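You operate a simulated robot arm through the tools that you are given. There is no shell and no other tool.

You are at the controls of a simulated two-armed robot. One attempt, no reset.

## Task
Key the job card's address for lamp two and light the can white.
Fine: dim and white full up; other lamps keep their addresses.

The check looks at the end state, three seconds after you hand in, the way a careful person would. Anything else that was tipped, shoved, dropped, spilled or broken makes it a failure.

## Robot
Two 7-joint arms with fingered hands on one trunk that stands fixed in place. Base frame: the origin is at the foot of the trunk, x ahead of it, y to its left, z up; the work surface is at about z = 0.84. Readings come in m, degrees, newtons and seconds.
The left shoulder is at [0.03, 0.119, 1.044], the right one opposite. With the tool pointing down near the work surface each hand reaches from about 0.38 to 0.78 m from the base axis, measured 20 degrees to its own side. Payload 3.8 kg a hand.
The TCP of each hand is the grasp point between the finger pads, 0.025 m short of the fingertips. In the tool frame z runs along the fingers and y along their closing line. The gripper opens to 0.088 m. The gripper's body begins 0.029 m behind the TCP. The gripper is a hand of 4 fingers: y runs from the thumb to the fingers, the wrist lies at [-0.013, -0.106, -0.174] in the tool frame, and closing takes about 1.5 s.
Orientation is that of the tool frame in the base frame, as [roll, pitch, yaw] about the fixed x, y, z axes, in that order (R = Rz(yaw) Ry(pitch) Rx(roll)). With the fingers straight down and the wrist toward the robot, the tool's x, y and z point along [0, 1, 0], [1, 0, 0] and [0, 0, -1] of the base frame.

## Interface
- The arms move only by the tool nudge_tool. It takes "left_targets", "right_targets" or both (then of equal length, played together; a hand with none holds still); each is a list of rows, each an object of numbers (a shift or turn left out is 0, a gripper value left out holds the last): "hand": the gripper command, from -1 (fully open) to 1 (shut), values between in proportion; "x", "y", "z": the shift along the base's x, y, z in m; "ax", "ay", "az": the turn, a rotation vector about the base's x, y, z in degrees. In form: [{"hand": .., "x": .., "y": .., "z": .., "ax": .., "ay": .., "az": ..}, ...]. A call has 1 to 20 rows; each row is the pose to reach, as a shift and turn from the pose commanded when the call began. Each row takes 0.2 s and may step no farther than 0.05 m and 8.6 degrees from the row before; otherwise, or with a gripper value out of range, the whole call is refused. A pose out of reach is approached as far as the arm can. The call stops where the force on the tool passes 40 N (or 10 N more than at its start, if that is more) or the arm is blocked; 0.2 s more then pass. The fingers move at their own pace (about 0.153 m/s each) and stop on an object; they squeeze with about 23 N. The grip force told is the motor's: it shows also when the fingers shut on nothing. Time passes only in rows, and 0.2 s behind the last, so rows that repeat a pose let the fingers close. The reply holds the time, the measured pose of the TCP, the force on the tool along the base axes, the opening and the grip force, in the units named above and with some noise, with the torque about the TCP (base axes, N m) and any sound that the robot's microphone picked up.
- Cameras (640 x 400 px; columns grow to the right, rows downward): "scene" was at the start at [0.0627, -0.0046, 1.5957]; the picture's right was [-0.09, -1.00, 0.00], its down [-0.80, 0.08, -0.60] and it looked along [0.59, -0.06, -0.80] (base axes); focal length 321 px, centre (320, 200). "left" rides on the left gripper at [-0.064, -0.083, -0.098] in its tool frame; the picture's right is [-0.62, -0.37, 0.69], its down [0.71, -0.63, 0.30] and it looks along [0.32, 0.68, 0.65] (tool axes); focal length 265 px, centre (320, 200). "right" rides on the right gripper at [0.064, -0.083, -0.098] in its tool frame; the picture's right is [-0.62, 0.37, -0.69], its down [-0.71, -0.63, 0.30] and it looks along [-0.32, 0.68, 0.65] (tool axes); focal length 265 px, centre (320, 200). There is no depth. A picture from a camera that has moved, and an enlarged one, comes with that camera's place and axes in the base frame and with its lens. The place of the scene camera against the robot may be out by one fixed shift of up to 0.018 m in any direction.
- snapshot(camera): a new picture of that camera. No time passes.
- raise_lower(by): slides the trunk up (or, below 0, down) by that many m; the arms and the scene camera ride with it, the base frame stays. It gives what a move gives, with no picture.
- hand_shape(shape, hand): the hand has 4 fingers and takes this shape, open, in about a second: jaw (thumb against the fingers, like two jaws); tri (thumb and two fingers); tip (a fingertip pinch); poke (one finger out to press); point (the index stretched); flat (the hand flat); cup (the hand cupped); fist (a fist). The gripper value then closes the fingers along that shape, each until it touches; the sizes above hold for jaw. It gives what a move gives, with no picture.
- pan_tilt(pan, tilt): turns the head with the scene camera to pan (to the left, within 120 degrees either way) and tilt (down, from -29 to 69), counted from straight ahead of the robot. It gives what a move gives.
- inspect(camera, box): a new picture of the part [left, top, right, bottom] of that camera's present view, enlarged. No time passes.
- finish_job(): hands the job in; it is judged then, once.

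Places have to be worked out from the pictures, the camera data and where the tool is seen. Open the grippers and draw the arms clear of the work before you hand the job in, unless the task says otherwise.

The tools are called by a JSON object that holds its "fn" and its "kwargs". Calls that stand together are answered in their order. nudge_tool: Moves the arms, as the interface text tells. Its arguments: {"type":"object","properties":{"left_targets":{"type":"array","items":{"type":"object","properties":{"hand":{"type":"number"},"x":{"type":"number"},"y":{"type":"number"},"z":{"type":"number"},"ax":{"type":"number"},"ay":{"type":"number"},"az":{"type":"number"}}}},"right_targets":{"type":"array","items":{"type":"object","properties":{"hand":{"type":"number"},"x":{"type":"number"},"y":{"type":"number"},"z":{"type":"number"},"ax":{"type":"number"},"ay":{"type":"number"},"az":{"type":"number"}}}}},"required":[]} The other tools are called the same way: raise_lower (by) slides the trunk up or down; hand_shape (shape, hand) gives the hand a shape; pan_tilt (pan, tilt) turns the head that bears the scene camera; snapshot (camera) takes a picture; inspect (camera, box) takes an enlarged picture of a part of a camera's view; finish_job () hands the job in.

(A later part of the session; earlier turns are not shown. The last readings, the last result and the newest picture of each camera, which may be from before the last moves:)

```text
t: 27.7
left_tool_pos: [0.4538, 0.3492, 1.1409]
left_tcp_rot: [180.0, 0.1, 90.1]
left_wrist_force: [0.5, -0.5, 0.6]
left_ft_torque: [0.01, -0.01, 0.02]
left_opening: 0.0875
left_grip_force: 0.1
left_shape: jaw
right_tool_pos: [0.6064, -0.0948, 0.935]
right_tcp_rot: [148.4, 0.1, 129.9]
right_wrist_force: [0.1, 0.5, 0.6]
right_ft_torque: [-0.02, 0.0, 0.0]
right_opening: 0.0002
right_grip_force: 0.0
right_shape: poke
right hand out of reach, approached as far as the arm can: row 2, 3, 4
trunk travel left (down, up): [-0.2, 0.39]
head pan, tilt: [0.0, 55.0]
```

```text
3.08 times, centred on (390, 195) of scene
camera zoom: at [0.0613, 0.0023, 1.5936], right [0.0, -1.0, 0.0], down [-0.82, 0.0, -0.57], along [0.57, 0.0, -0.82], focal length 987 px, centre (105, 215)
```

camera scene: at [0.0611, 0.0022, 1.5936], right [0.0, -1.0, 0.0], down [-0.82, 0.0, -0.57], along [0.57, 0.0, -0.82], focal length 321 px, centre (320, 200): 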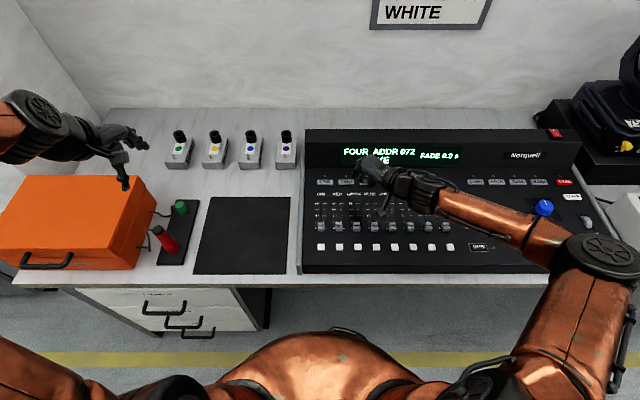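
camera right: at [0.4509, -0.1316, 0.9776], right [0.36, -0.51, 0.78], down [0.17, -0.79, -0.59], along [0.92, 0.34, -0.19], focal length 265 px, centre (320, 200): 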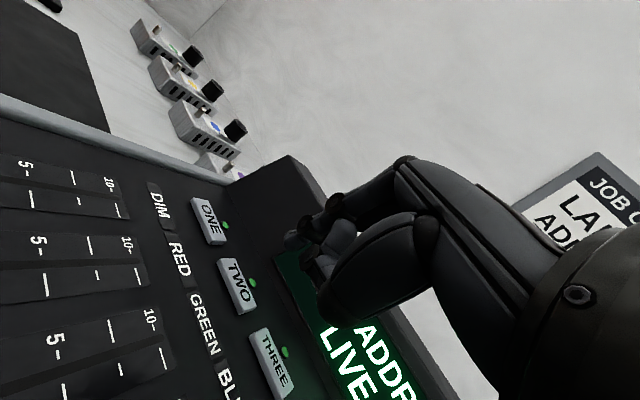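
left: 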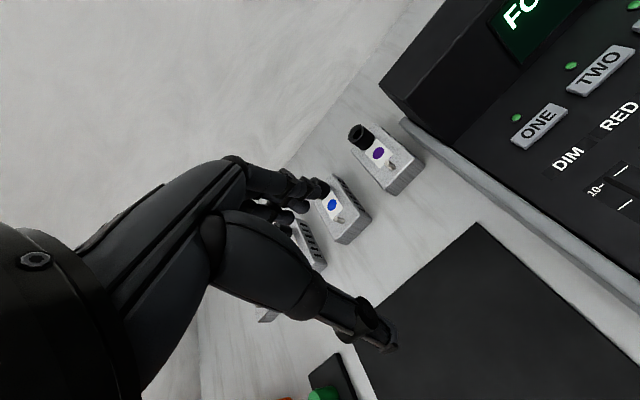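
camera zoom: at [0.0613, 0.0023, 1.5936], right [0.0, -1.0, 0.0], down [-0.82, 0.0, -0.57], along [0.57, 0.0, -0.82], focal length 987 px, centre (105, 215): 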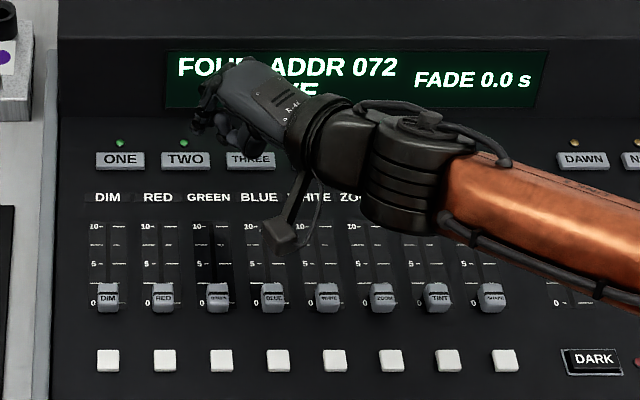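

Even tilted, the reach falls off as the wrist drops well below the shoulder, so lowering the trunk ~0.14 m should restore it. First I'll raise both hands by ~0.15 m so nothing gets near the bench, and check the left side.

{"fn": "nudge_tool", "kwargs": {"right_targets": [{"z": 0.03, "x": -0.02, "y": -0.01}, {"z": 0.06, "x": -0.04, "y": -0.02}, {"z": 0.09, "x": -0.06, "y": -0.04}, {"z": 0.12, "x": -0.08, "y": -0.06}, {"z": 0.15, "x": -0.1, "y": -0.08}, {"z": 0.15, "x": -0.1, "y": -0.08}], "left_targets": [{"z": 0.03}, {"z": 0.06}, {"z": 0.09}, {"z": 0.12}, {"z": 0.15}, {"z": 0.15}]}}

{"fn": "pan_tilt", "kwargs": {"pan": 40, "tilt": 50}}

{"fn": "snapshot", "kwargs": {"camera": "scene"}}

{"fn": "pan_tilt", "kwargs": {"pan": -30, "tilt": 55}}

{"fn": "snapshot", "kwargs": {"camera": "scene"}}

```text
t: 29.1
left_tool_pos: [0.453, 0.3502, 1.2922]
left_tcp_rot: [-179.9, 0.0, 89.8]
left_wrist_force: [0.2, -1.0, -1.0]
left_ft_torque: [0.05, 0.0, 0.0]
left_opening: 0.0877
left_grip_force: 0.1
left_shape: jaw
right_tool_pos: [0.5065, -0.174, 1.0844]
right_tcp_rot: [148.3, 0.1, 130.1]
right_wrist_force: [-0.4, -0.5, -0.4]
right_ft_torque: [0.01, 0.04, -0.02]
right_opening: 0.0001
right_grip_force: 0.1
right_shape: poke
trunk travel left (down, up): [-0.2, 0.39]
head pan, tilt: [0.0, 55.0]
```

```text
t: 30.2
left_tool_pos: [0.4527, 0.35, 1.2922]
left_tcp_rot: [-180.0, 0.0, 89.9]
left_wrist_force: [-0.2, -0.1, -0.7]
left_ft_torque: [-0.02, 0.01, 0.0]
left_opening: 0.0876
left_grip_force: 0.1
left_shape: jaw
right_tool_pos: [0.5079, -0.1745, 1.0837]
right_tcp_rot: [148.1, 0.1, 129.8]
right_wrist_force: [0.5, -0.1, 0.2]
right_ft_torque: [-0.01, -0.02, -0.06]
right_opening: 0.0
right_grip_force: 0.1
right_shape: poke
trunk travel left (down, up): [-0.2, 0.39]
head pan, tilt: [40.0, 50.0]
```

```text
taken
camera scene: at [0.0482, 0.0517, 1.6001], right [0.64, -0.77, 0.0], down [-0.59, -0.49, -0.64], along [0.49, 0.41, -0.77], focal length 321 px, centre (320, 200)
```

scene: 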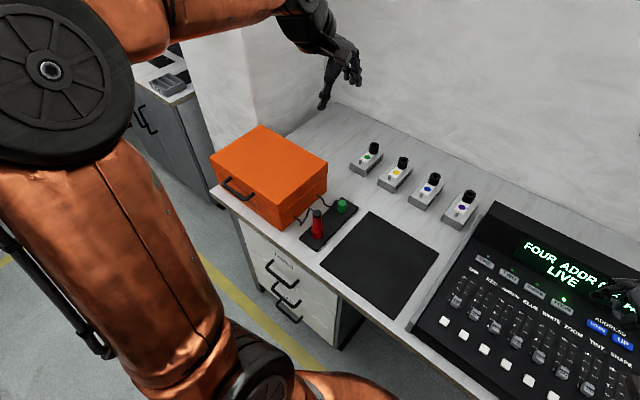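

```text
t: 31.6
left_tool_pos: [0.4532, 0.3498, 1.2915]
left_tcp_rot: [180.0, 0.1, 89.8]
left_wrist_force: [-0.4, -0.6, -0.2]
left_ft_torque: [0.0, 0.01, 0.01]
left_opening: 0.0878
left_grip_force: 0.1
left_shape: jaw
right_tool_pos: [0.5078, -0.1754, 1.0856]
right_tcp_rot: [148.0, 0.0, 129.9]
right_wrist_force: [0.4, 0.0, -0.5]
right_ft_torque: [-0.01, 0.0, -0.04]
right_opening: 0.0001
right_grip_force: 0.1
right_shape: poke
trunk travel left (down, up): [-0.2, 0.39]
head pan, tilt: [-30.0, 55.0]
```

```text
taken
camera scene: at [0.0516, -0.0337, 1.5936], right [-0.5, -0.87, 0.0], down [-0.71, 0.41, -0.57], along [0.5, -0.29, -0.82], focal length 321 px, centre (320, 200)
```

scene: 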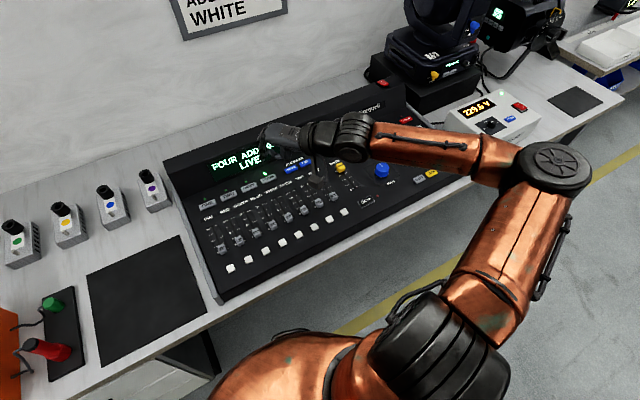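

Both hands are high and the elbows are clear of bench items. I'll lower the trunk by 0.14 m.

{"fn": "raise_lower", "kwargs": {"by": -0.14}}

{"fn": "snapshot", "kwargs": {"camera": "scene"}}

```text
t: 33.3
left_tool_pos: [0.4544, 0.3495, 1.1521]
left_tcp_rot: [-179.9, 0.0, 89.9]
left_wrist_force: [-0.3, -0.6, -0.1]
left_ft_torque: [-0.03, -0.02, -0.01]
left_opening: 0.0878
left_grip_force: 0.1
left_shape: jaw
right_tool_pos: [0.5087, -0.1752, 0.9445]
right_tcp_rot: [148.0, 0.1, 129.9]
right_wrist_force: [0.4, 0.1, -0.6]
right_ft_torque: [0.0, -0.04, -0.02]
right_opening: 0.0002
right_grip_force: 0.0
right_shape: poke
trunk travel left (down, up): [-0.06, 0.53]
head pan, tilt: [-30.0, 55.0]
```

```text
taken
camera scene: at [0.0514, -0.0337, 1.4537], right [-0.5, -0.87, 0.0], down [-0.71, 0.41, -0.57], along [0.5, -0.29, -0.82], focal length 321 px, centre (320, 200)
```

scene: 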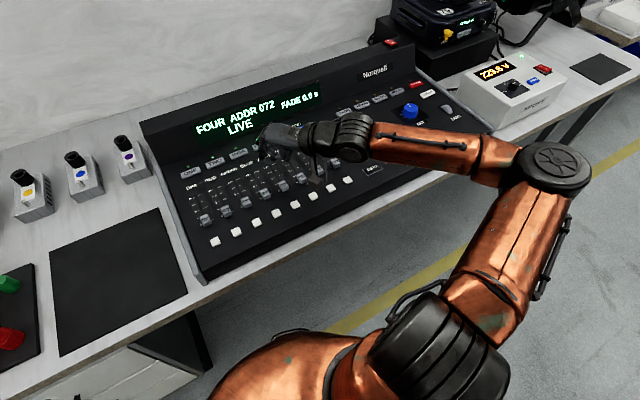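

Trunk is down. Now I'll move the tilted fingertip toward above TWO: TCP target about (0.617, -0.090, 0.905).

{"fn": "nudge_tool", "kwargs": {"right_targets": [{"x": 0.027, "y": 0.0215}, {"x": 0.054, "y": 0.043}, {"x": 0.081, "y": 0.065}, {"x": 0.108, "y": 0.086}, {"x": 0.108, "y": 0.086, "z": -0.02}, {"x": 0.108, "y": 0.086, "z": -0.035}, {"x": 0.108, "y": 0.086, "z": -0.035}]}}

{"fn": "pan_tilt", "kwargs": {"pan": -5, "tilt": 50}}

{"fn": "inspect", "kwargs": {"camera": "right", "box": [180, 160, 380, 340]}}

{"fn": "snapshot", "kwargs": {"camera": "scene"}}

```text
t: 34.9
left_tool_pos: [0.4535, 0.3487, 1.1518]
left_tcp_rot: [180.0, -0.1, 90.0]
left_wrist_force: [-0.5, 0.0, -0.3]
left_ft_torque: [0.02, -0.02, 0.01]
left_opening: 0.088
left_grip_force: 0.1
left_shape: jaw
right_tool_pos: [0.6136, -0.0885, 0.9075]
right_tcp_rot: [148.1, 0.1, 129.9]
right_wrist_force: [-0.3, 0.6, 0.4]
right_ft_torque: [-0.02, -0.01, -0.02]
right_opening: 0.0002
right_grip_force: 0.0
right_shape: poke
trunk travel left (down, up): [-0.06, 0.53]
head pan, tilt: [-30.0, 55.0]
```

```text
t: 35.8
left_tool_pos: [0.4522, 0.351, 1.1527]
left_tcp_rot: [-180.0, 0.0, 90.0]
left_wrist_force: [0.2, -0.1, -0.4]
left_ft_torque: [0.0, 0.0, -0.02]
left_opening: 0.0877
left_grip_force: 0.0
left_shape: jaw
right_tool_pos: [0.6143, -0.0878, 0.9103]
right_tcp_rot: [148.1, 0.1, 129.8]
right_wrist_force: [-1.4, 0.1, 0.4]
right_ft_torque: [0.0, 0.01, 0.02]
right_opening: 0.0002
right_grip_force: 0.0
right_shape: poke
trunk travel left (down, up): [-0.06, 0.53]
head pan, tilt: [-5.0, 50.0]
```

```text
2.22 times, centred on (280, 250) of right
camera zoom: at [0.4795, -0.1174, 0.9494], right [0.36, -0.51, 0.78], down [0.17, -0.79, -0.59], along [0.92, 0.34, -0.19], focal length 590 px, centre (409, 89)
```

zoom: 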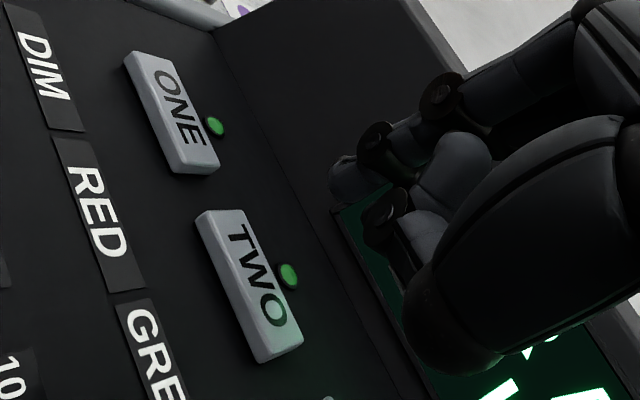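

```text
taken
camera scene: at [0.0659, -0.0044, 1.4601], right [-0.09, -1.0, 0.0], down [-0.76, 0.07, -0.64], along [0.64, -0.06, -0.77], focal length 321 px, centre (320, 200)
```

scene: 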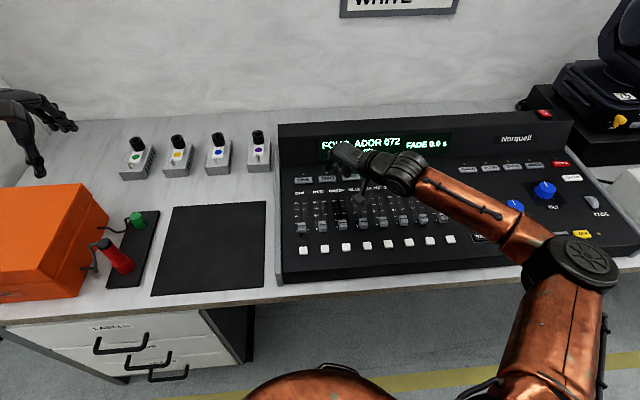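

Now reachable: the tip is about 4 cm above TWO (button top ≈ z 0.848). I'll descend in small steps with a small centring correction and watch the force.

{"fn": "nudge_tool", "kwargs": {"right_targets": [{"x": 0.005, "y": -0.003, "z": -0.01}, {"x": 0.005, "y": -0.003, "z": -0.02}, {"x": 0.005, "y": -0.003, "z": -0.028}, {"x": 0.005, "y": -0.003, "z": -0.028}]}}

{"fn": "inspect", "kwargs": {"camera": "right", "box": [180, 160, 380, 340]}}

{"fn": "inspect", "kwargs": {"camera": "scene", "box": [270, 110, 430, 230]}}

```text
t: 36.8
left_tool_pos: [0.4533, 0.3501, 1.1516]
left_tcp_rot: [-179.9, 0.0, 89.9]
left_wrist_force: [-0.7, 0.8, 0.3]
left_ft_torque: [-0.01, -0.01, 0.02]
left_opening: 0.0876
left_grip_force: 0.0
left_shape: jaw
right_tool_pos: [0.6198, -0.0911, 0.8809]
right_tcp_rot: [148.1, 0.2, 129.7]
right_wrist_force: [-0.3, -0.6, 0.1]
right_ft_torque: [-0.01, -0.02, -0.01]
right_opening: 0.0
right_grip_force: 0.0
right_shape: poke
trunk travel left (down, up): [-0.06, 0.53]
head pan, tilt: [-5.0, 50.0]
```

```text
2.22 times, centred on (280, 250) of right
camera zoom: at [0.4846, -0.121, 0.9216], right [0.36, -0.51, 0.78], down [0.17, -0.79, -0.59], along [0.92, 0.34, -0.19], focal length 590 px, centre (409, 89)
```

zoom: 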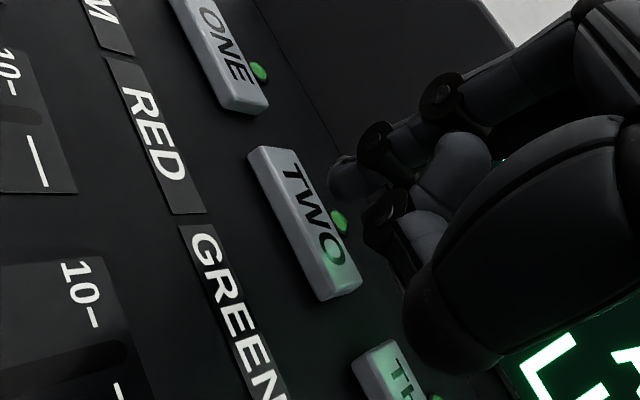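

```text
3.33 times, centred on (350, 170) of scene
camera zoom: at [0.0658, -0.0043, 1.4601], right [-0.09, -1.0, 0.0], down [-0.76, 0.07, -0.64], along [0.64, -0.06, -0.77], focal length 1069 px, centre (220, 300)
```

zoom: 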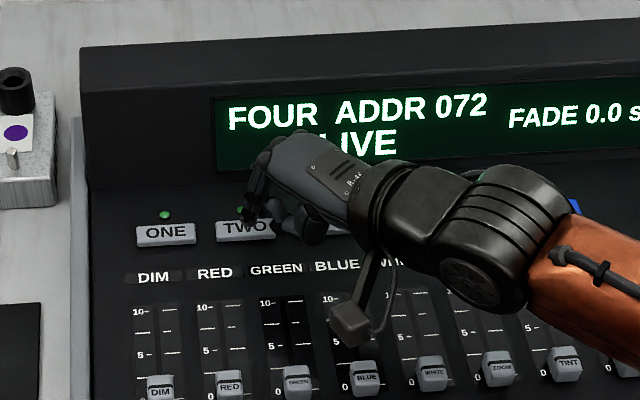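

Alignment looks right; tip ≈ 1.2 cm above the TWO key. Pressing down in small steps.

{"fn": "nudge_tool", "kwargs": {"right_targets": [{"y": -0.001, "z": -0.006}, {"y": -0.001, "z": -0.01}, {"y": -0.001, "z": -0.013}, {"y": -0.001, "z": -0.016}]}}

{"fn": "inspect", "kwargs": {"camera": "scene", "box": [270, 110, 430, 230]}}

{"fn": "inspect", "kwargs": {"camera": "right", "box": [180, 160, 380, 340]}}

```text
t: 37.8
left_tool_pos: [0.4531, 0.3497, 1.1523]
left_tcp_rot: [180.0, 0.0, 89.9]
left_wrist_force: [0.2, -0.2, 0.9]
left_ft_torque: [-0.01, 0.01, -0.01]
left_opening: 0.088
left_grip_force: 0.0
left_shape: jaw
right_tool_pos: [0.6202, -0.0934, 0.8668]
right_tcp_rot: [148.1, 0.1, 130.0]
right_wrist_force: [-0.7, -0.8, 3.6]
right_ft_torque: [0.0, -0.04, -0.02]
right_opening: 0.0003
right_grip_force: 0.1
right_shape: poke
trunk travel left (down, up): [-0.06, 0.53]
head pan, tilt: [-5.0, 50.0]
heard: click
```

```text
3.33 times, centred on (350, 170) of scene
camera zoom: at [0.0652, -0.0043, 1.4602], right [-0.09, -1.0, 0.0], down [-0.76, 0.07, -0.64], along [0.64, -0.06, -0.77], focal length 1069 px, centre (220, 300)
```

zoom: 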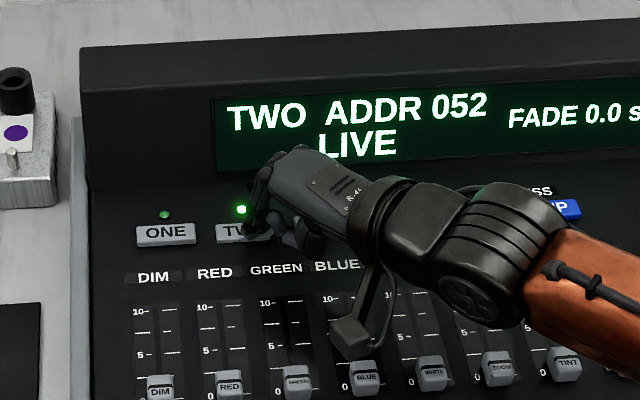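

```text
2.22 times, centred on (280, 250) of right
camera zoom: at [0.4848, -0.1225, 0.9065], right [0.35, -0.51, 0.78], down [0.17, -0.79, -0.59], along [0.92, 0.35, -0.19], focal length 590 px, centre (409, 89)
```

zoom: 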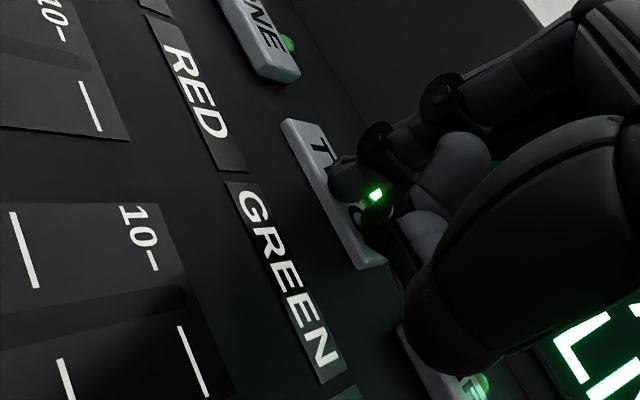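

TWO is selected and shows ADDR 052, so four UP presses are needed. I'll lift and move over to above the UP key (about (0.631, -0.331)).

{"fn": "nudge_tool", "kwargs": {"right_targets": [{"z": 0.03}, {"z": 0.06}, {"z": 0.06, "y": -0.04}, {"z": 0.06, "y": -0.08}, {"z": 0.06, "y": -0.12}, {"z": 0.06, "y": -0.16}, {"z": 0.06, "y": -0.2}, {"z": 0.06, "y": -0.245}, {"z": 0.045, "y": -0.245}, {"z": 0.045, "y": -0.245}]}}

{"fn": "inspect", "kwargs": {"camera": "right", "box": [180, 160, 380, 340]}}

{"fn": "snapshot", "kwargs": {"camera": "scene"}}

```text
t: 40.0
left_tool_pos: [0.4526, 0.3499, 1.1516]
left_tcp_rot: [180.0, 0.0, 89.9]
left_wrist_force: [-0.6, -0.3, -0.4]
left_ft_torque: [-0.04, -0.01, 0.01]
left_opening: 0.0875
left_grip_force: 0.2
left_shape: jaw
right_tool_pos: [0.6216, -0.3387, 0.9092]
right_tcp_rot: [148.1, 0.2, 129.9]
right_wrist_force: [0.2, 0.1, -0.4]
right_ft_torque: [0.02, 0.02, 0.0]
right_opening: 0.0002
right_grip_force: 0.1
right_shape: poke
trunk travel left (down, up): [-0.06, 0.53]
head pan, tilt: [-5.0, 50.0]
```

```text
2.22 times, centred on (280, 250) of right
camera zoom: at [0.4855, -0.3685, 0.95], right [0.36, -0.51, 0.78], down [0.17, -0.79, -0.59], along [0.92, 0.34, -0.19], focal length 590 px, centre (409, 89)
```

zoom: 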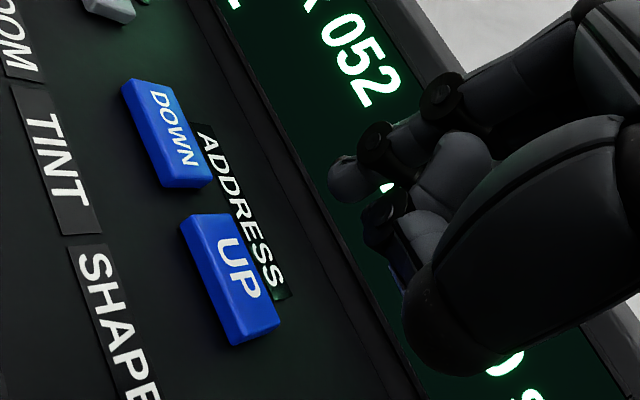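

```text
taken
camera scene: at [0.0658, -0.0045, 1.4601], right [-0.09, -1.0, 0.0], down [-0.76, 0.07, -0.64], along [0.64, -0.06, -0.77], focal length 321 px, centre (320, 200)
```

scene: 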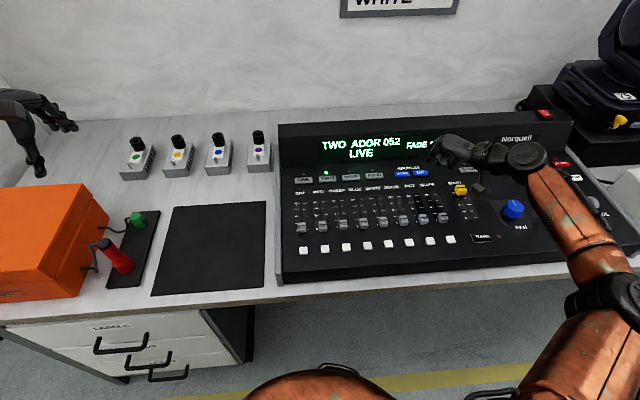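

The tip is right above UP. I'll make one quick press and retract, then read the display.

{"fn": "nudge_tool", "kwargs": {"right_targets": [{"x": -0.002, "z": -0.02}, {"x": -0.002, "z": -0.034}, {"x": -0.002, "z": -0.043}, {"x": -0.002, "z": -0.03}, {"x": -0.002, "z": -0.028}]}}

{"fn": "inspect", "kwargs": {"camera": "scene", "box": [290, 110, 490, 260]}}

{"fn": "inspect", "kwargs": {"camera": "right", "box": [180, 160, 380, 340]}}

```text
t: 41.2
left_tool_pos: [0.4538, 0.3494, 1.1529]
left_tcp_rot: [180.0, -0.1, 89.9]
left_wrist_force: [-0.2, -0.2, 1.1]
left_ft_torque: [0.03, 0.0, -0.03]
left_opening: 0.0879
left_grip_force: 0.1
left_shape: jaw
right_tool_pos: [0.6188, -0.3363, 0.8817]
right_tcp_rot: [148.1, 0.2, 129.8]
right_wrist_force: [0.3, -0.9, 0.3]
right_ft_torque: [-0.03, 0.01, -0.03]
right_opening: 0.0001
right_grip_force: 0.1
right_shape: poke
trunk travel left (down, up): [-0.06, 0.53]
head pan, tilt: [-5.0, 50.0]
```

```text
2.67 times, centred on (390, 185) of scene
camera zoom: at [0.0659, -0.0045, 1.4601], right [-0.09, -1.0, 0.0], down [-0.76, 0.07, -0.64], along [0.64, -0.06, -0.77], focal length 855 px, centre (133, 240)
```

zoom: 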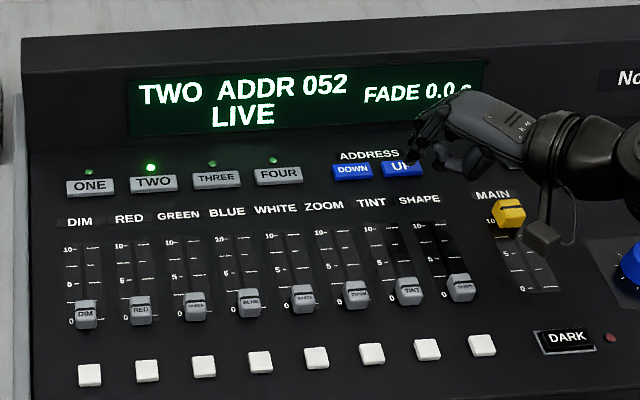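

```text
2.22 times, centred on (280, 250) of right
camera zoom: at [0.483, -0.3669, 0.9228], right [0.36, -0.51, 0.78], down [0.17, -0.79, -0.59], along [0.92, 0.34, -0.19], focal length 590 px, centre (409, 89)
```

zoom: 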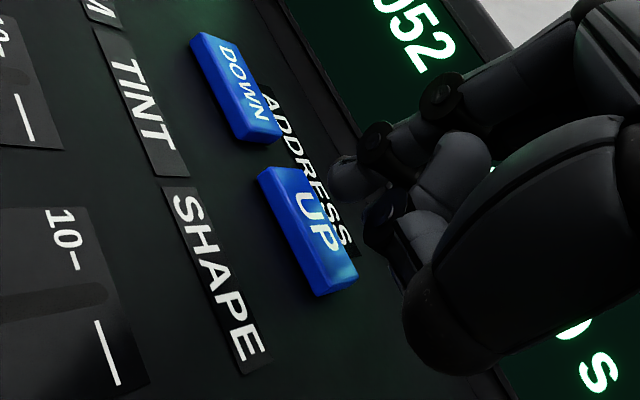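

No click — the quick dip didn't reach. I'll press slightly deeper and longer.

{"fn": "nudge_tool", "kwargs": {"right_targets": [{"y": -0.001, "z": -0.01}, {"y": -0.001, "z": -0.0165}, {"y": -0.001, "z": -0.0165}, {"y": -0.001, "z": -0.003}, {"y": -0.001, "z": 0.0}]}}

{"fn": "inspect", "kwargs": {"camera": "scene", "box": [290, 110, 490, 260]}}

```text
t: 42.4
left_tool_pos: [0.4537, 0.3496, 1.1529]
left_tcp_rot: [180.0, 0.1, 89.9]
left_wrist_force: [-0.2, 0.8, -0.5]
left_ft_torque: [-0.02, 0.02, 0.02]
left_opening: 0.0876
left_grip_force: 0.1
left_shape: jaw
right_tool_pos: [0.6171, -0.3382, 0.8835]
right_tcp_rot: [148.1, 0.1, 129.9]
right_wrist_force: [0.2, -0.1, -0.8]
right_ft_torque: [-0.02, 0.0, 0.0]
right_opening: 0.0
right_grip_force: 0.0
right_shape: poke
trunk travel left (down, up): [-0.06, 0.53]
head pan, tilt: [-5.0, 50.0]
heard: click
```

```text
2.67 times, centred on (390, 185) of scene
camera zoom: at [0.0659, -0.0045, 1.4601], right [-0.09, -1.0, 0.0], down [-0.76, 0.07, -0.64], along [0.64, -0.06, -0.77], focal length 855 px, centre (133, 240)
```

zoom: 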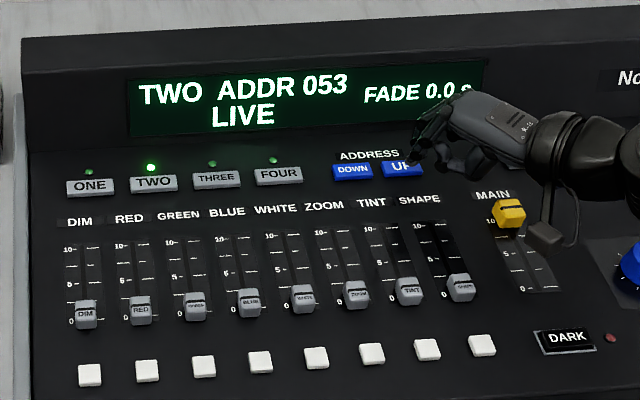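

One click, ADDR 053. Repeating the same press for 054.

{"fn": "nudge_tool", "kwargs": {"right_targets": [{"z": -0.01}, {"z": -0.0165}, {"z": -0.0165}, {"z": -0.003}, {"z": 0.0}]}}

{"fn": "inspect", "kwargs": {"camera": "scene", "box": [290, 110, 490, 260]}}

```text
t: 43.6
left_tool_pos: [0.4528, 0.3493, 1.1519]
left_tcp_rot: [-180.0, 0.0, 90.0]
left_wrist_force: [-0.3, -0.3, -0.5]
left_ft_torque: [-0.02, 0.02, 0.02]
left_opening: 0.0876
left_grip_force: 0.0
left_shape: jaw
right_tool_pos: [0.6189, -0.3384, 0.8824]
right_tcp_rot: [148.2, 0.1, 129.9]
right_wrist_force: [0.0, -0.8, 0.0]
right_ft_torque: [-0.02, -0.02, 0.0]
right_opening: 0.0001
right_grip_force: 0.1
right_shape: poke
trunk travel left (down, up): [-0.06, 0.53]
head pan, tilt: [-5.0, 50.0]
heard: click
```

```text
2.67 times, centred on (390, 185) of scene
camera zoom: at [0.0659, -0.0045, 1.4601], right [-0.09, -1.0, 0.0], down [-0.76, 0.07, -0.64], along [0.64, -0.06, -0.77], focal length 855 px, centre (133, 240)
```

zoom: 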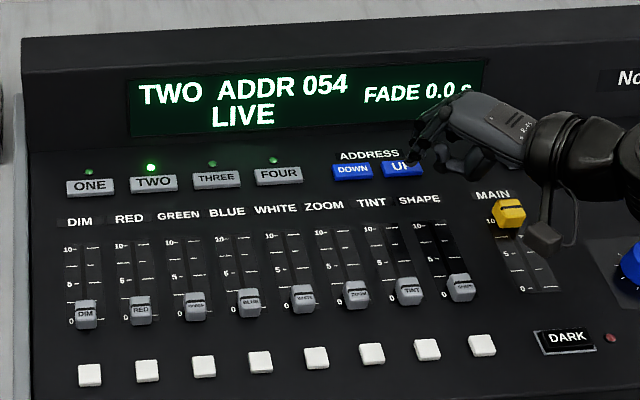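

ADDR 054. Again.

{"fn": "nudge_tool", "kwargs": {"right_targets": [{"z": -0.01}, {"z": -0.0165}, {"z": -0.0165}, {"z": -0.003}, {"z": 0.0}]}}

{"fn": "inspect", "kwargs": {"camera": "scene", "box": [290, 110, 490, 260]}}

```text
t: 44.8
left_tool_pos: [0.4525, 0.3499, 1.152]
left_tcp_rot: [-180.0, 0.0, 89.9]
left_wrist_force: [-0.4, 0.4, 0.3]
left_ft_torque: [-0.01, -0.03, 0.0]
left_opening: 0.0877
left_grip_force: 0.0
left_shape: jaw
right_tool_pos: [0.6172, -0.338, 0.8822]
right_tcp_rot: [148.1, 0.1, 129.9]
right_wrist_force: [0.2, -0.3, 0.0]
right_ft_torque: [-0.01, 0.02, -0.01]
right_opening: 0.0
right_grip_force: 0.1
right_shape: poke
trunk travel left (down, up): [-0.06, 0.53]
head pan, tilt: [-5.0, 50.0]
heard: click
```

```text
2.67 times, centred on (390, 185) of scene
camera zoom: at [0.0659, -0.0045, 1.4601], right [-0.09, -1.0, 0.0], down [-0.76, 0.07, -0.64], along [0.64, -0.06, -0.77], focal length 855 px, centre (133, 240)
```

zoom: 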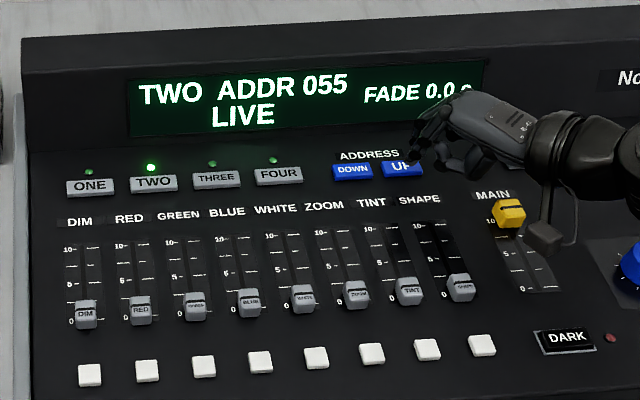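

ADDR 055. One last press for 056, then lift clear.

{"fn": "nudge_tool", "kwargs": {"right_targets": [{"z": -0.01}, {"z": -0.0165}, {"z": -0.0165}, {"z": -0.003}, {"z": 0.03}, {"z": 0.06}]}}

{"fn": "inspect", "kwargs": {"camera": "scene", "box": [290, 110, 490, 260]}}

{"fn": "pan_tilt", "kwargs": {"pan": -32, "tilt": 35}}

{"fn": "snapshot", "kwargs": {"camera": "scene"}}

```text
t: 46.2
left_tool_pos: [0.4527, 0.3489, 1.1527]
left_tcp_rot: [-180.0, 0.0, 90.0]
left_wrist_force: [0.2, -0.8, 0.6]
left_ft_torque: [-0.02, 0.01, -0.01]
left_opening: 0.0876
left_grip_force: 0.0
left_shape: jaw
right_tool_pos: [0.618, -0.3369, 0.9437]
right_tcp_rot: [148.0, 0.0, 130.0]
right_wrist_force: [0.7, 0.3, -0.8]
right_ft_torque: [0.0, 0.0, 0.0]
right_opening: 0.0
right_grip_force: 0.1
right_shape: poke
trunk travel left (down, up): [-0.06, 0.53]
head pan, tilt: [-5.0, 50.0]
heard: click
```

```text
2.67 times, centred on (390, 185) of scene
camera zoom: at [0.0657, -0.0042, 1.4601], right [-0.09, -1.0, 0.0], down [-0.76, 0.07, -0.64], along [0.64, -0.06, -0.77], focal length 855 px, centre (133, 240)
```

zoom: 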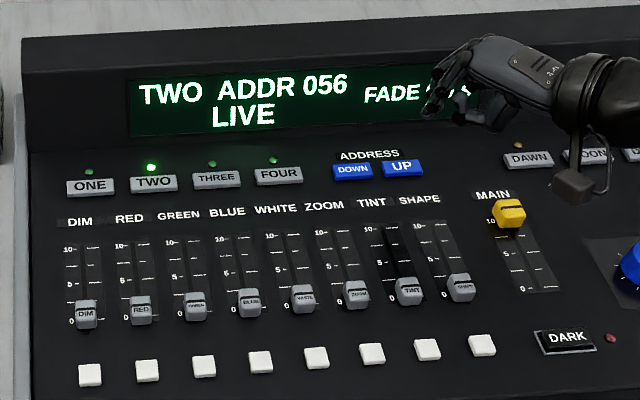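

```text
t: 47.1
left_tool_pos: [0.4539, 0.3503, 1.1526]
left_tcp_rot: [179.9, 0.0, 90.0]
left_wrist_force: [-0.2, 0.1, -0.6]
left_ft_torque: [0.0, 0.02, 0.01]
left_opening: 0.0878
left_grip_force: 0.0
left_shape: jaw
right_tool_pos: [0.6165, -0.3383, 0.942]
right_tcp_rot: [148.1, 0.1, 129.8]
right_wrist_force: [-1.1, 0.4, 0.7]
right_ft_torque: [0.01, -0.01, 0.03]
right_opening: 0.0
right_grip_force: 0.1
right_shape: poke
trunk travel left (down, up): [-0.06, 0.53]
head pan, tilt: [-32.0, 35.0]
```

```text
taken
camera scene: at [0.0639, -0.0443, 1.4818], right [-0.53, -0.85, 0.0], down [-0.49, 0.3, -0.82], along [0.69, -0.43, -0.57], focal length 321 px, centre (320, 200)
```

scene: 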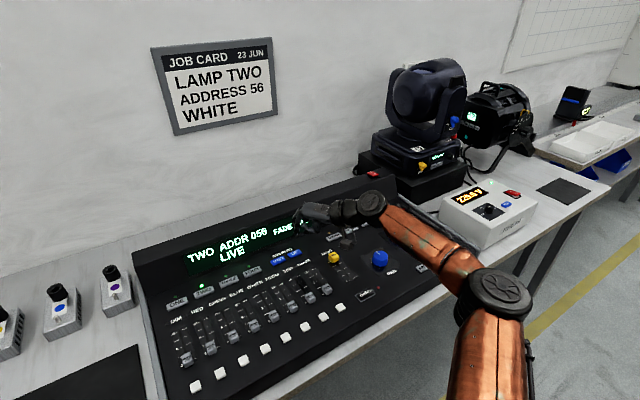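

ADDR 056 is set for TWO. Next the faders: I'll straighten the finger to vertical and bring it over the area just in front of the WHITE knob (est. (0.477, -0.199)) at a safe height to measure.

{"fn": "nudge_tool", "kwargs": {"right_targets": [{"z": 0.03, "ax": -5.1, "ay": 6.1}, {"z": 0.04, "x": -0.03, "y": 0.025, "ax": -10.2, "ay": 12.2}, {"z": 0.04, "x": -0.06, "y": 0.05, "ax": -15.3, "ay": 18.3}, {"z": 0.04, "x": -0.09, "y": 0.075, "ax": -20.5, "ay": 24.5}, {"z": 0.04, "x": -0.12, "y": 0.1, "ax": -20.5, "ay": 24.5}, {"z": 0.04, "x": -0.15, "y": 0.125, "ax": -20.5, "ay": 24.5}, {"z": 0.03, "x": -0.1665, "y": 0.139, "ax": -20.5, "ay": 24.5}, {"z": 0.02, "x": -0.1665, "y": 0.139, "ax": -20.5, "ay": 24.5}, {"z": 0.02, "x": -0.1665, "y": 0.139, "ax": -20.5, "ay": 24.5}]}}

{"fn": "snapshot", "kwargs": {"camera": "right"}}

{"fn": "pan_tilt", "kwargs": {"pan": -5, "tilt": 55}}

{"fn": "snapshot", "kwargs": {"camera": "scene"}}

```text
t: 49.1
left_tool_pos: [0.4533, 0.3491, 1.1527]
left_tcp_rot: [-180.0, -0.1, 89.9]
left_wrist_force: [-0.7, -0.3, -0.5]
left_ft_torque: [0.0, 0.03, -0.01]
left_opening: 0.0878
left_grip_force: 0.0
left_shape: jaw
right_tool_pos: [0.4518, -0.1996, 0.9615]
right_tcp_rot: [-179.9, 0.1, 129.9]
right_wrist_force: [-0.3, 0.4, 0.4]
right_ft_torque: [0.0, 0.03, -0.01]
right_opening: 0.0001
right_grip_force: 0.0
right_shape: poke
trunk travel left (down, up): [-0.06, 0.53]
head pan, tilt: [-32.0, 35.0]
```

```text
taken
camera right: at [0.3469, -0.2032, 1.0614], right [0.68, -0.24, 0.69], down [-0.02, -0.95, -0.3], along [0.73, 0.19, -0.65], focal length 265 px, centre (320, 200)
```

right: 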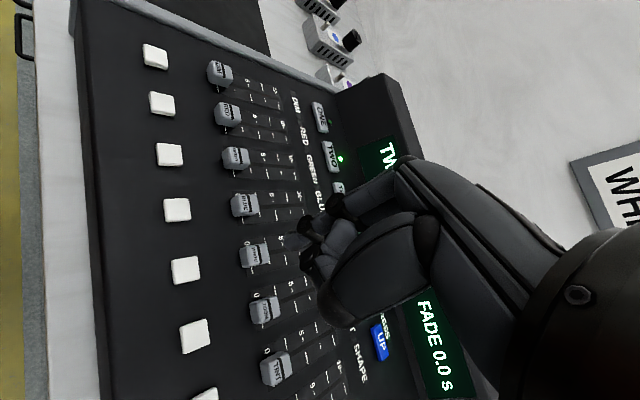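

```text
t: 50.0
left_tool_pos: [0.4531, 0.3504, 1.1527]
left_tcp_rot: [180.0, 0.0, 89.9]
left_wrist_force: [0.0, 0.9, 0.3]
left_ft_torque: [0.02, 0.03, 0.01]
left_opening: 0.0877
left_grip_force: 0.0
left_shape: jaw
right_tool_pos: [0.4513, -0.1986, 0.9624]
right_tcp_rot: [-179.9, 0.1, 129.9]
right_wrist_force: [-0.3, -0.2, 0.7]
right_ft_torque: [0.01, 0.0, 0.02]
right_opening: 0.0
right_grip_force: 0.0
right_shape: poke
trunk travel left (down, up): [-0.06, 0.53]
head pan, tilt: [-5.0, 55.0]
```

```text
taken
camera scene: at [0.061, -0.004, 1.4536], right [-0.09, -1.0, 0.0], down [-0.82, 0.07, -0.57], along [0.57, -0.05, -0.82], focal length 321 px, centre (320, 200)
```

scene: 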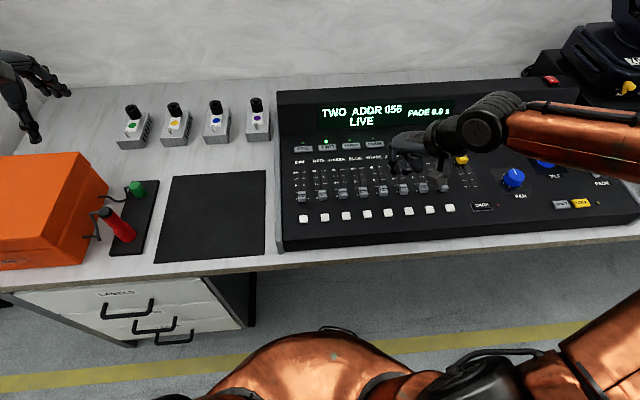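

Let me enlarge the right-camera view around the WHITE knob.

{"fn": "inspect", "kwargs": {"camera": "right", "box": [140, 160, 360, 340]}}

{"fn": "inspect", "kwargs": {"camera": "scene", "box": [280, 120, 480, 240]}}

```text
2.22 times, centred on (250, 250) of right
camera zoom: at [0.3472, -0.2034, 1.0614], right [0.68, -0.24, 0.69], down [-0.02, -0.95, -0.3], along [0.73, 0.19, -0.65], focal length 590 px, centre (476, 89)
```

zoom: 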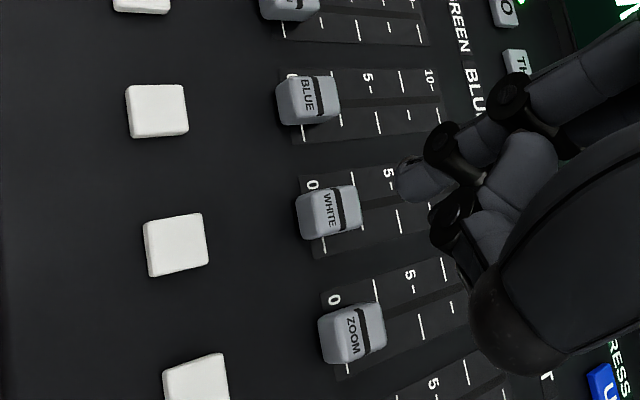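

```text
3.20 times, centred on (380, 180) of scene
camera zoom: at [0.061, -0.004, 1.4536], right [-0.09, -1.0, 0.0], down [-0.82, 0.07, -0.57], along [0.57, -0.05, -0.82], focal length 1026 px, centre (128, 264)
```

zoom: 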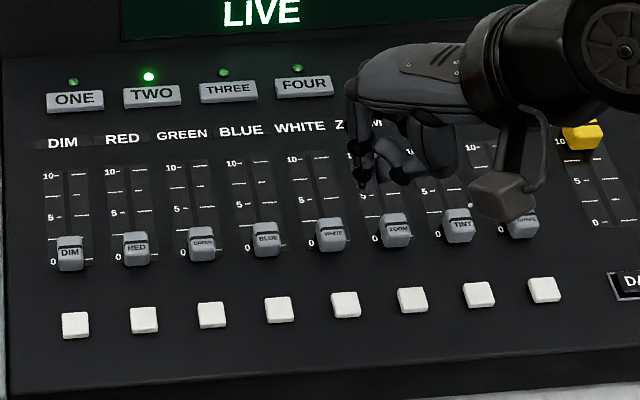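

WHITE knob measures at about (0.48, -0.190), its front gap at x≈0.44–0.465. I'm unsure how far the curled fingers hang beside the index tip, so I'll turn the left hand to use its camera as a side view.

{"fn": "nudge_tool", "kwargs": {"left_targets": [{"az": -8}, {"az": -16}, {"az": -24}, {"az": -32}, {"az": -40}, {"az": -48}, {"az": -56}, {"az": -64}, {"az": -64}]}}

{"fn": "snapshot", "kwargs": {"camera": "left"}}

```text
t: 52.0
left_tool_pos: [0.4531, 0.3506, 1.1524]
left_tcp_rot: [180.0, 0.0, 25.8]
left_wrist_force: [0.6, -0.1, -0.3]
left_ft_torque: [-0.04, 0.0, 0.01]
left_opening: 0.0875
left_grip_force: 0.1
left_shape: jaw
right_tool_pos: [0.4524, -0.1992, 0.9626]
right_tcp_rot: [-180.0, 0.2, 129.9]
right_wrist_force: [-0.4, 0.5, 0.1]
right_ft_torque: [0.02, 0.0, 0.02]
right_opening: 0.0
right_grip_force: 0.0
right_shape: poke
trunk travel left (down, up): [-0.06, 0.53]
head pan, tilt: [-5.0, 55.0]
```

```text
taken
camera left: at [0.3583, 0.3982, 1.2493], right [-0.72, 0.06, -0.69], down [0.37, 0.88, -0.3], along [0.59, -0.47, -0.65], focal length 265 px, centre (320, 200)
```

left: 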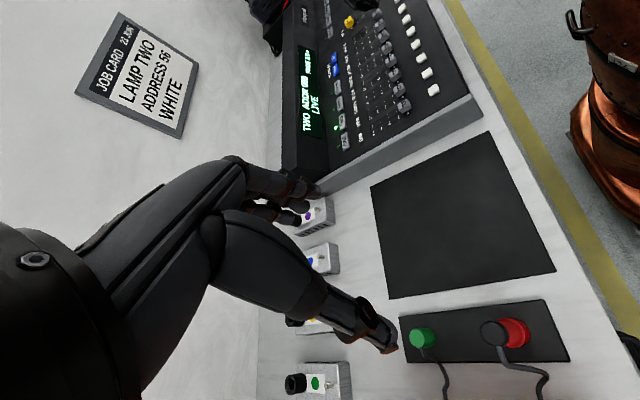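

Good side vantage. I'll turn it further so the right hand comes into view.

{"fn": "nudge_tool", "kwargs": {"left_targets": [{"az": -8}, {"az": -16}, {"az": -24}, {"az": -32, "y": -0.03}, {"az": -32, "y": -0.06, "z": -0.03}, {"az": -32, "y": -0.06, "z": -0.03}]}}

{"fn": "snapshot", "kwargs": {"camera": "left"}}

```text
t: 53.4
left_tool_pos: [0.4531, 0.2898, 1.1203]
left_tcp_rot: [179.9, 0.0, -6.0]
left_wrist_force: [-0.2, -0.1, -1.1]
left_ft_torque: [0.0, -0.02, 0.03]
left_opening: 0.0877
left_grip_force: 0.0
left_shape: jaw
right_tool_pos: [0.4521, -0.1984, 0.9622]
right_tcp_rot: [-179.9, 0.1, 129.9]
right_wrist_force: [-0.2, 0.1, -0.7]
right_ft_torque: [-0.04, -0.04, 0.01]
right_opening: 0.0
right_grip_force: 0.1
right_shape: poke
trunk travel left (down, up): [-0.06, 0.53]
head pan, tilt: [-5.0, 55.0]
```

```text
taken
camera left: at [0.3979, 0.3795, 1.2175], right [-0.58, 0.43, -0.69], down [0.78, 0.55, -0.3], along [0.25, -0.71, -0.65], focal length 265 px, centre (320, 200)
```

left: 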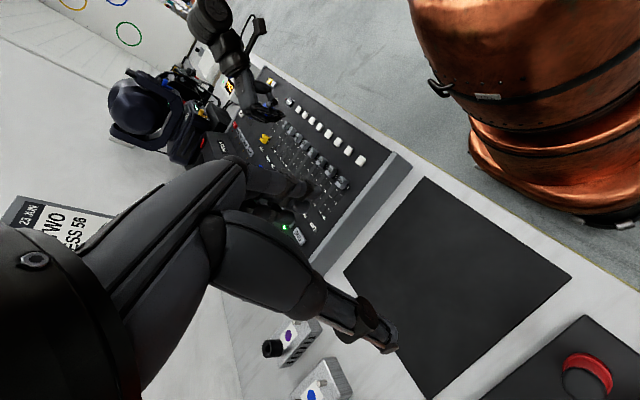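

{"fn": "inspect", "kwargs": {"camera": "left", "box": [180, 0, 400, 200]}}

{"fn": "inspect", "kwargs": {"camera": "left", "box": [200, 50, 310, 150]}}

```text
2.00 times, centred on (290, 100) of left
camera zoom: at [0.3979, 0.3795, 1.2175], right [-0.58, 0.43, -0.69], down [0.78, 0.55, -0.3], along [0.25, -0.71, -0.65], focal length 531 px, centre (380, 400)
```

zoom: 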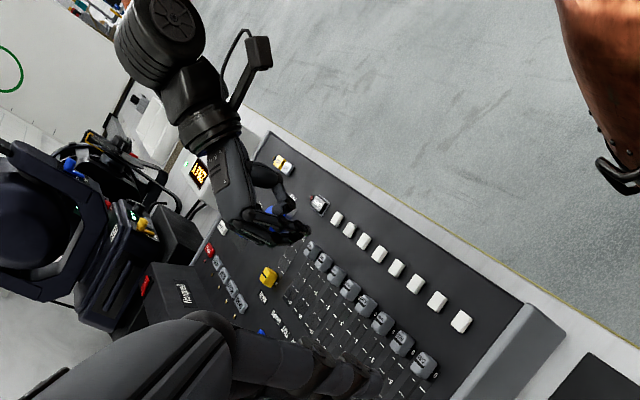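

```text
4.00 times, centred on (255, 100) of left
camera zoom: at [0.3979, 0.3795, 1.2175], right [-0.58, 0.43, -0.69], down [0.78, 0.55, -0.3], along [0.25, -0.71, -0.65], focal length 1062 px, centre (580, 600)
```

zoom: 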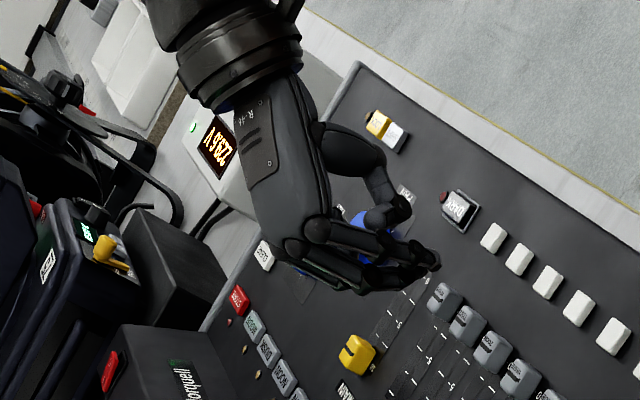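

The side view shows the curled fingers about 2 cm above the index tip — enough. I'll add a 12° lean to lift the other fingers further, centre on WHITE's line just in front of the knob, and descend partway.

{"fn": "nudge_tool", "kwargs": {"right_targets": [{"x": -0.003, "y": 0.004, "ax": -4.6, "ay": -3.85}, {"x": -0.003, "y": 0.0085, "ax": -9.2, "ay": -7.7}, {"x": -0.003, "y": 0.0085, "z": -0.03, "ax": -9.2, "ay": -7.7}, {"x": -0.003, "y": 0.0085, "z": -0.06, "ax": -9.2, "ay": -7.7}, {"x": -0.003, "y": 0.0085, "z": -0.067, "ax": -9.2, "ay": -7.7}, {"x": -0.003, "y": 0.0085, "z": -0.067, "ax": -9.2, "ay": -7.7}]}}

{"fn": "inspect", "kwargs": {"camera": "right", "box": [180, 140, 400, 340]}}

{"fn": "inspect", "kwargs": {"camera": "left", "box": [220, 60, 370, 180]}}

{"fn": "inspect", "kwargs": {"camera": "scene", "box": [280, 120, 480, 240]}}

```text
t: 54.8
left_tool_pos: [0.4539, 0.2898, 1.1198]
left_tcp_rot: [-180.0, 0.0, -6.1]
left_wrist_force: [0.4, -0.5, 0.5]
left_ft_torque: [0.02, 0.01, -0.01]
left_opening: 0.0876
left_grip_force: 0.0
left_shape: jaw
right_tool_pos: [0.4475, -0.1907, 0.8951]
right_tcp_rot: [-179.9, 12.1, 129.9]
right_wrist_force: [-0.4, -0.2, -0.1]
right_ft_torque: [-0.03, 0.01, -0.02]
right_opening: 0.0003
right_grip_force: 0.1
right_shape: poke
trunk travel left (down, up): [-0.06, 0.53]
head pan, tilt: [-5.0, 55.0]
```

```text
2.00 times, centred on (290, 240) of right
camera zoom: at [0.3315, -0.1804, 0.9796], right [0.58, -0.12, 0.81], down [0.01, -0.99, -0.15], along [0.82, 0.09, -0.57], focal length 531 px, centre (380, 120)
```

zoom: 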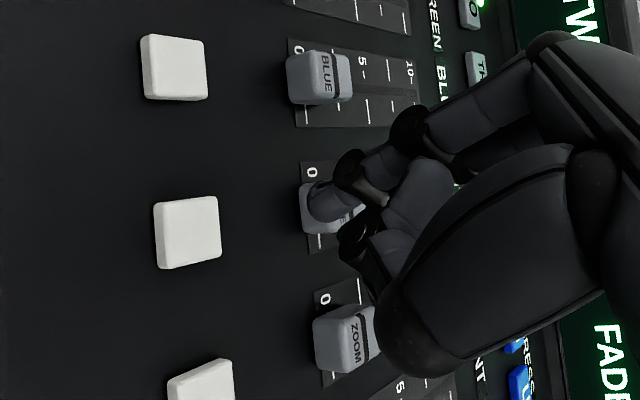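

```text
3.33 times, centred on (295, 120) of left
camera zoom: at [0.3979, 0.3798, 1.2176], right [-0.58, 0.43, -0.69], down [0.78, 0.55, -0.3], along [0.25, -0.71, -0.65], focal length 885 px, centre (403, 467)
```

zoom: 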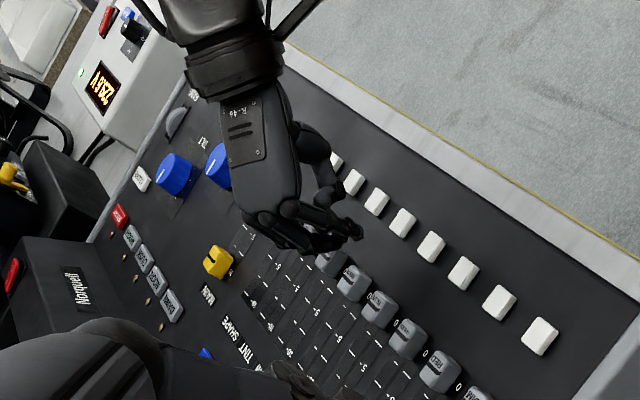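

```text
3.20 times, centred on (380, 180) of scene
camera zoom: at [0.061, -0.0039, 1.4536], right [-0.09, -1.0, 0.0], down [-0.82, 0.07, -0.57], along [0.57, -0.05, -0.82], focal length 1026 px, centre (128, 264)
```

zoom: 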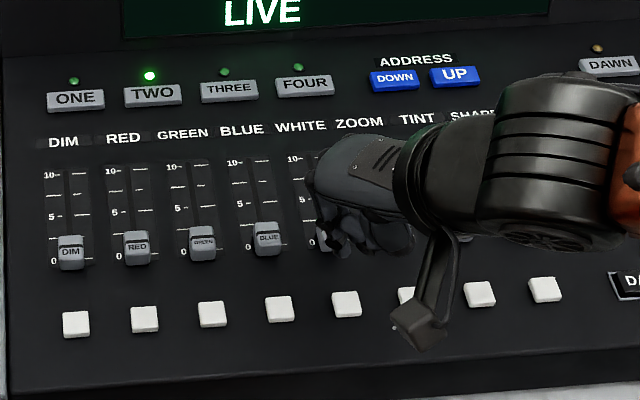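

The tip will land between WHITE's bump key and its knob. Descending further toward the panel.

{"fn": "nudge_tool", "kwargs": {"right_targets": [{"z": -0.012}, {"z": -0.022}, {"z": -0.028}, {"z": -0.028}]}}

{"fn": "inspect", "kwargs": {"camera": "right", "box": [180, 140, 400, 340]}}

{"fn": "inspect", "kwargs": {"camera": "left", "box": [240, 60, 360, 160]}}

```text
t: 55.8
left_tool_pos: [0.4539, 0.2895, 1.1202]
left_tcp_rot: [-179.9, 0.0, -6.0]
left_wrist_force: [0.4, 0.5, 0.4]
left_ft_torque: [-0.01, 0.0, -0.01]
left_opening: 0.0876
left_grip_force: 0.0
left_shape: jaw
right_tool_pos: [0.4481, -0.1926, 0.8666]
right_tcp_rot: [-179.9, 12.1, 130.0]
right_wrist_force: [0.1, 0.0, 0.4]
right_ft_torque: [-0.02, 0.01, -0.01]
right_opening: 0.0
right_grip_force: 0.0
right_shape: poke
trunk travel left (down, up): [-0.06, 0.53]
head pan, tilt: [-5.0, 55.0]
```

```text
2.00 times, centred on (290, 240) of right
camera zoom: at [0.3311, -0.1809, 0.9511], right [0.58, -0.12, 0.81], down [0.01, -0.99, -0.15], along [0.82, 0.09, -0.57], focal length 531 px, centre (380, 120)
```

zoom: 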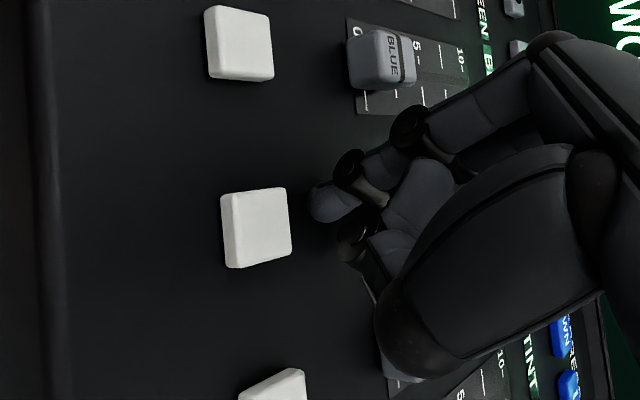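

```text
4.00 times, centred on (300, 110) of left
camera zoom: at [0.3979, 0.3798, 1.2176], right [-0.58, 0.43, -0.69], down [0.78, 0.55, -0.3], along [0.25, -0.71, -0.65], focal length 1062 px, centre (400, 560)
```

zoom: 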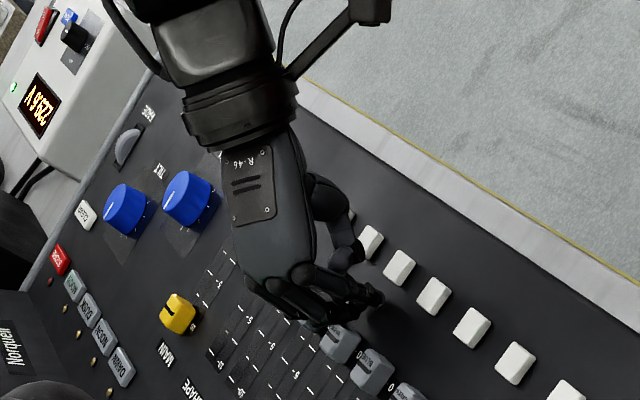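

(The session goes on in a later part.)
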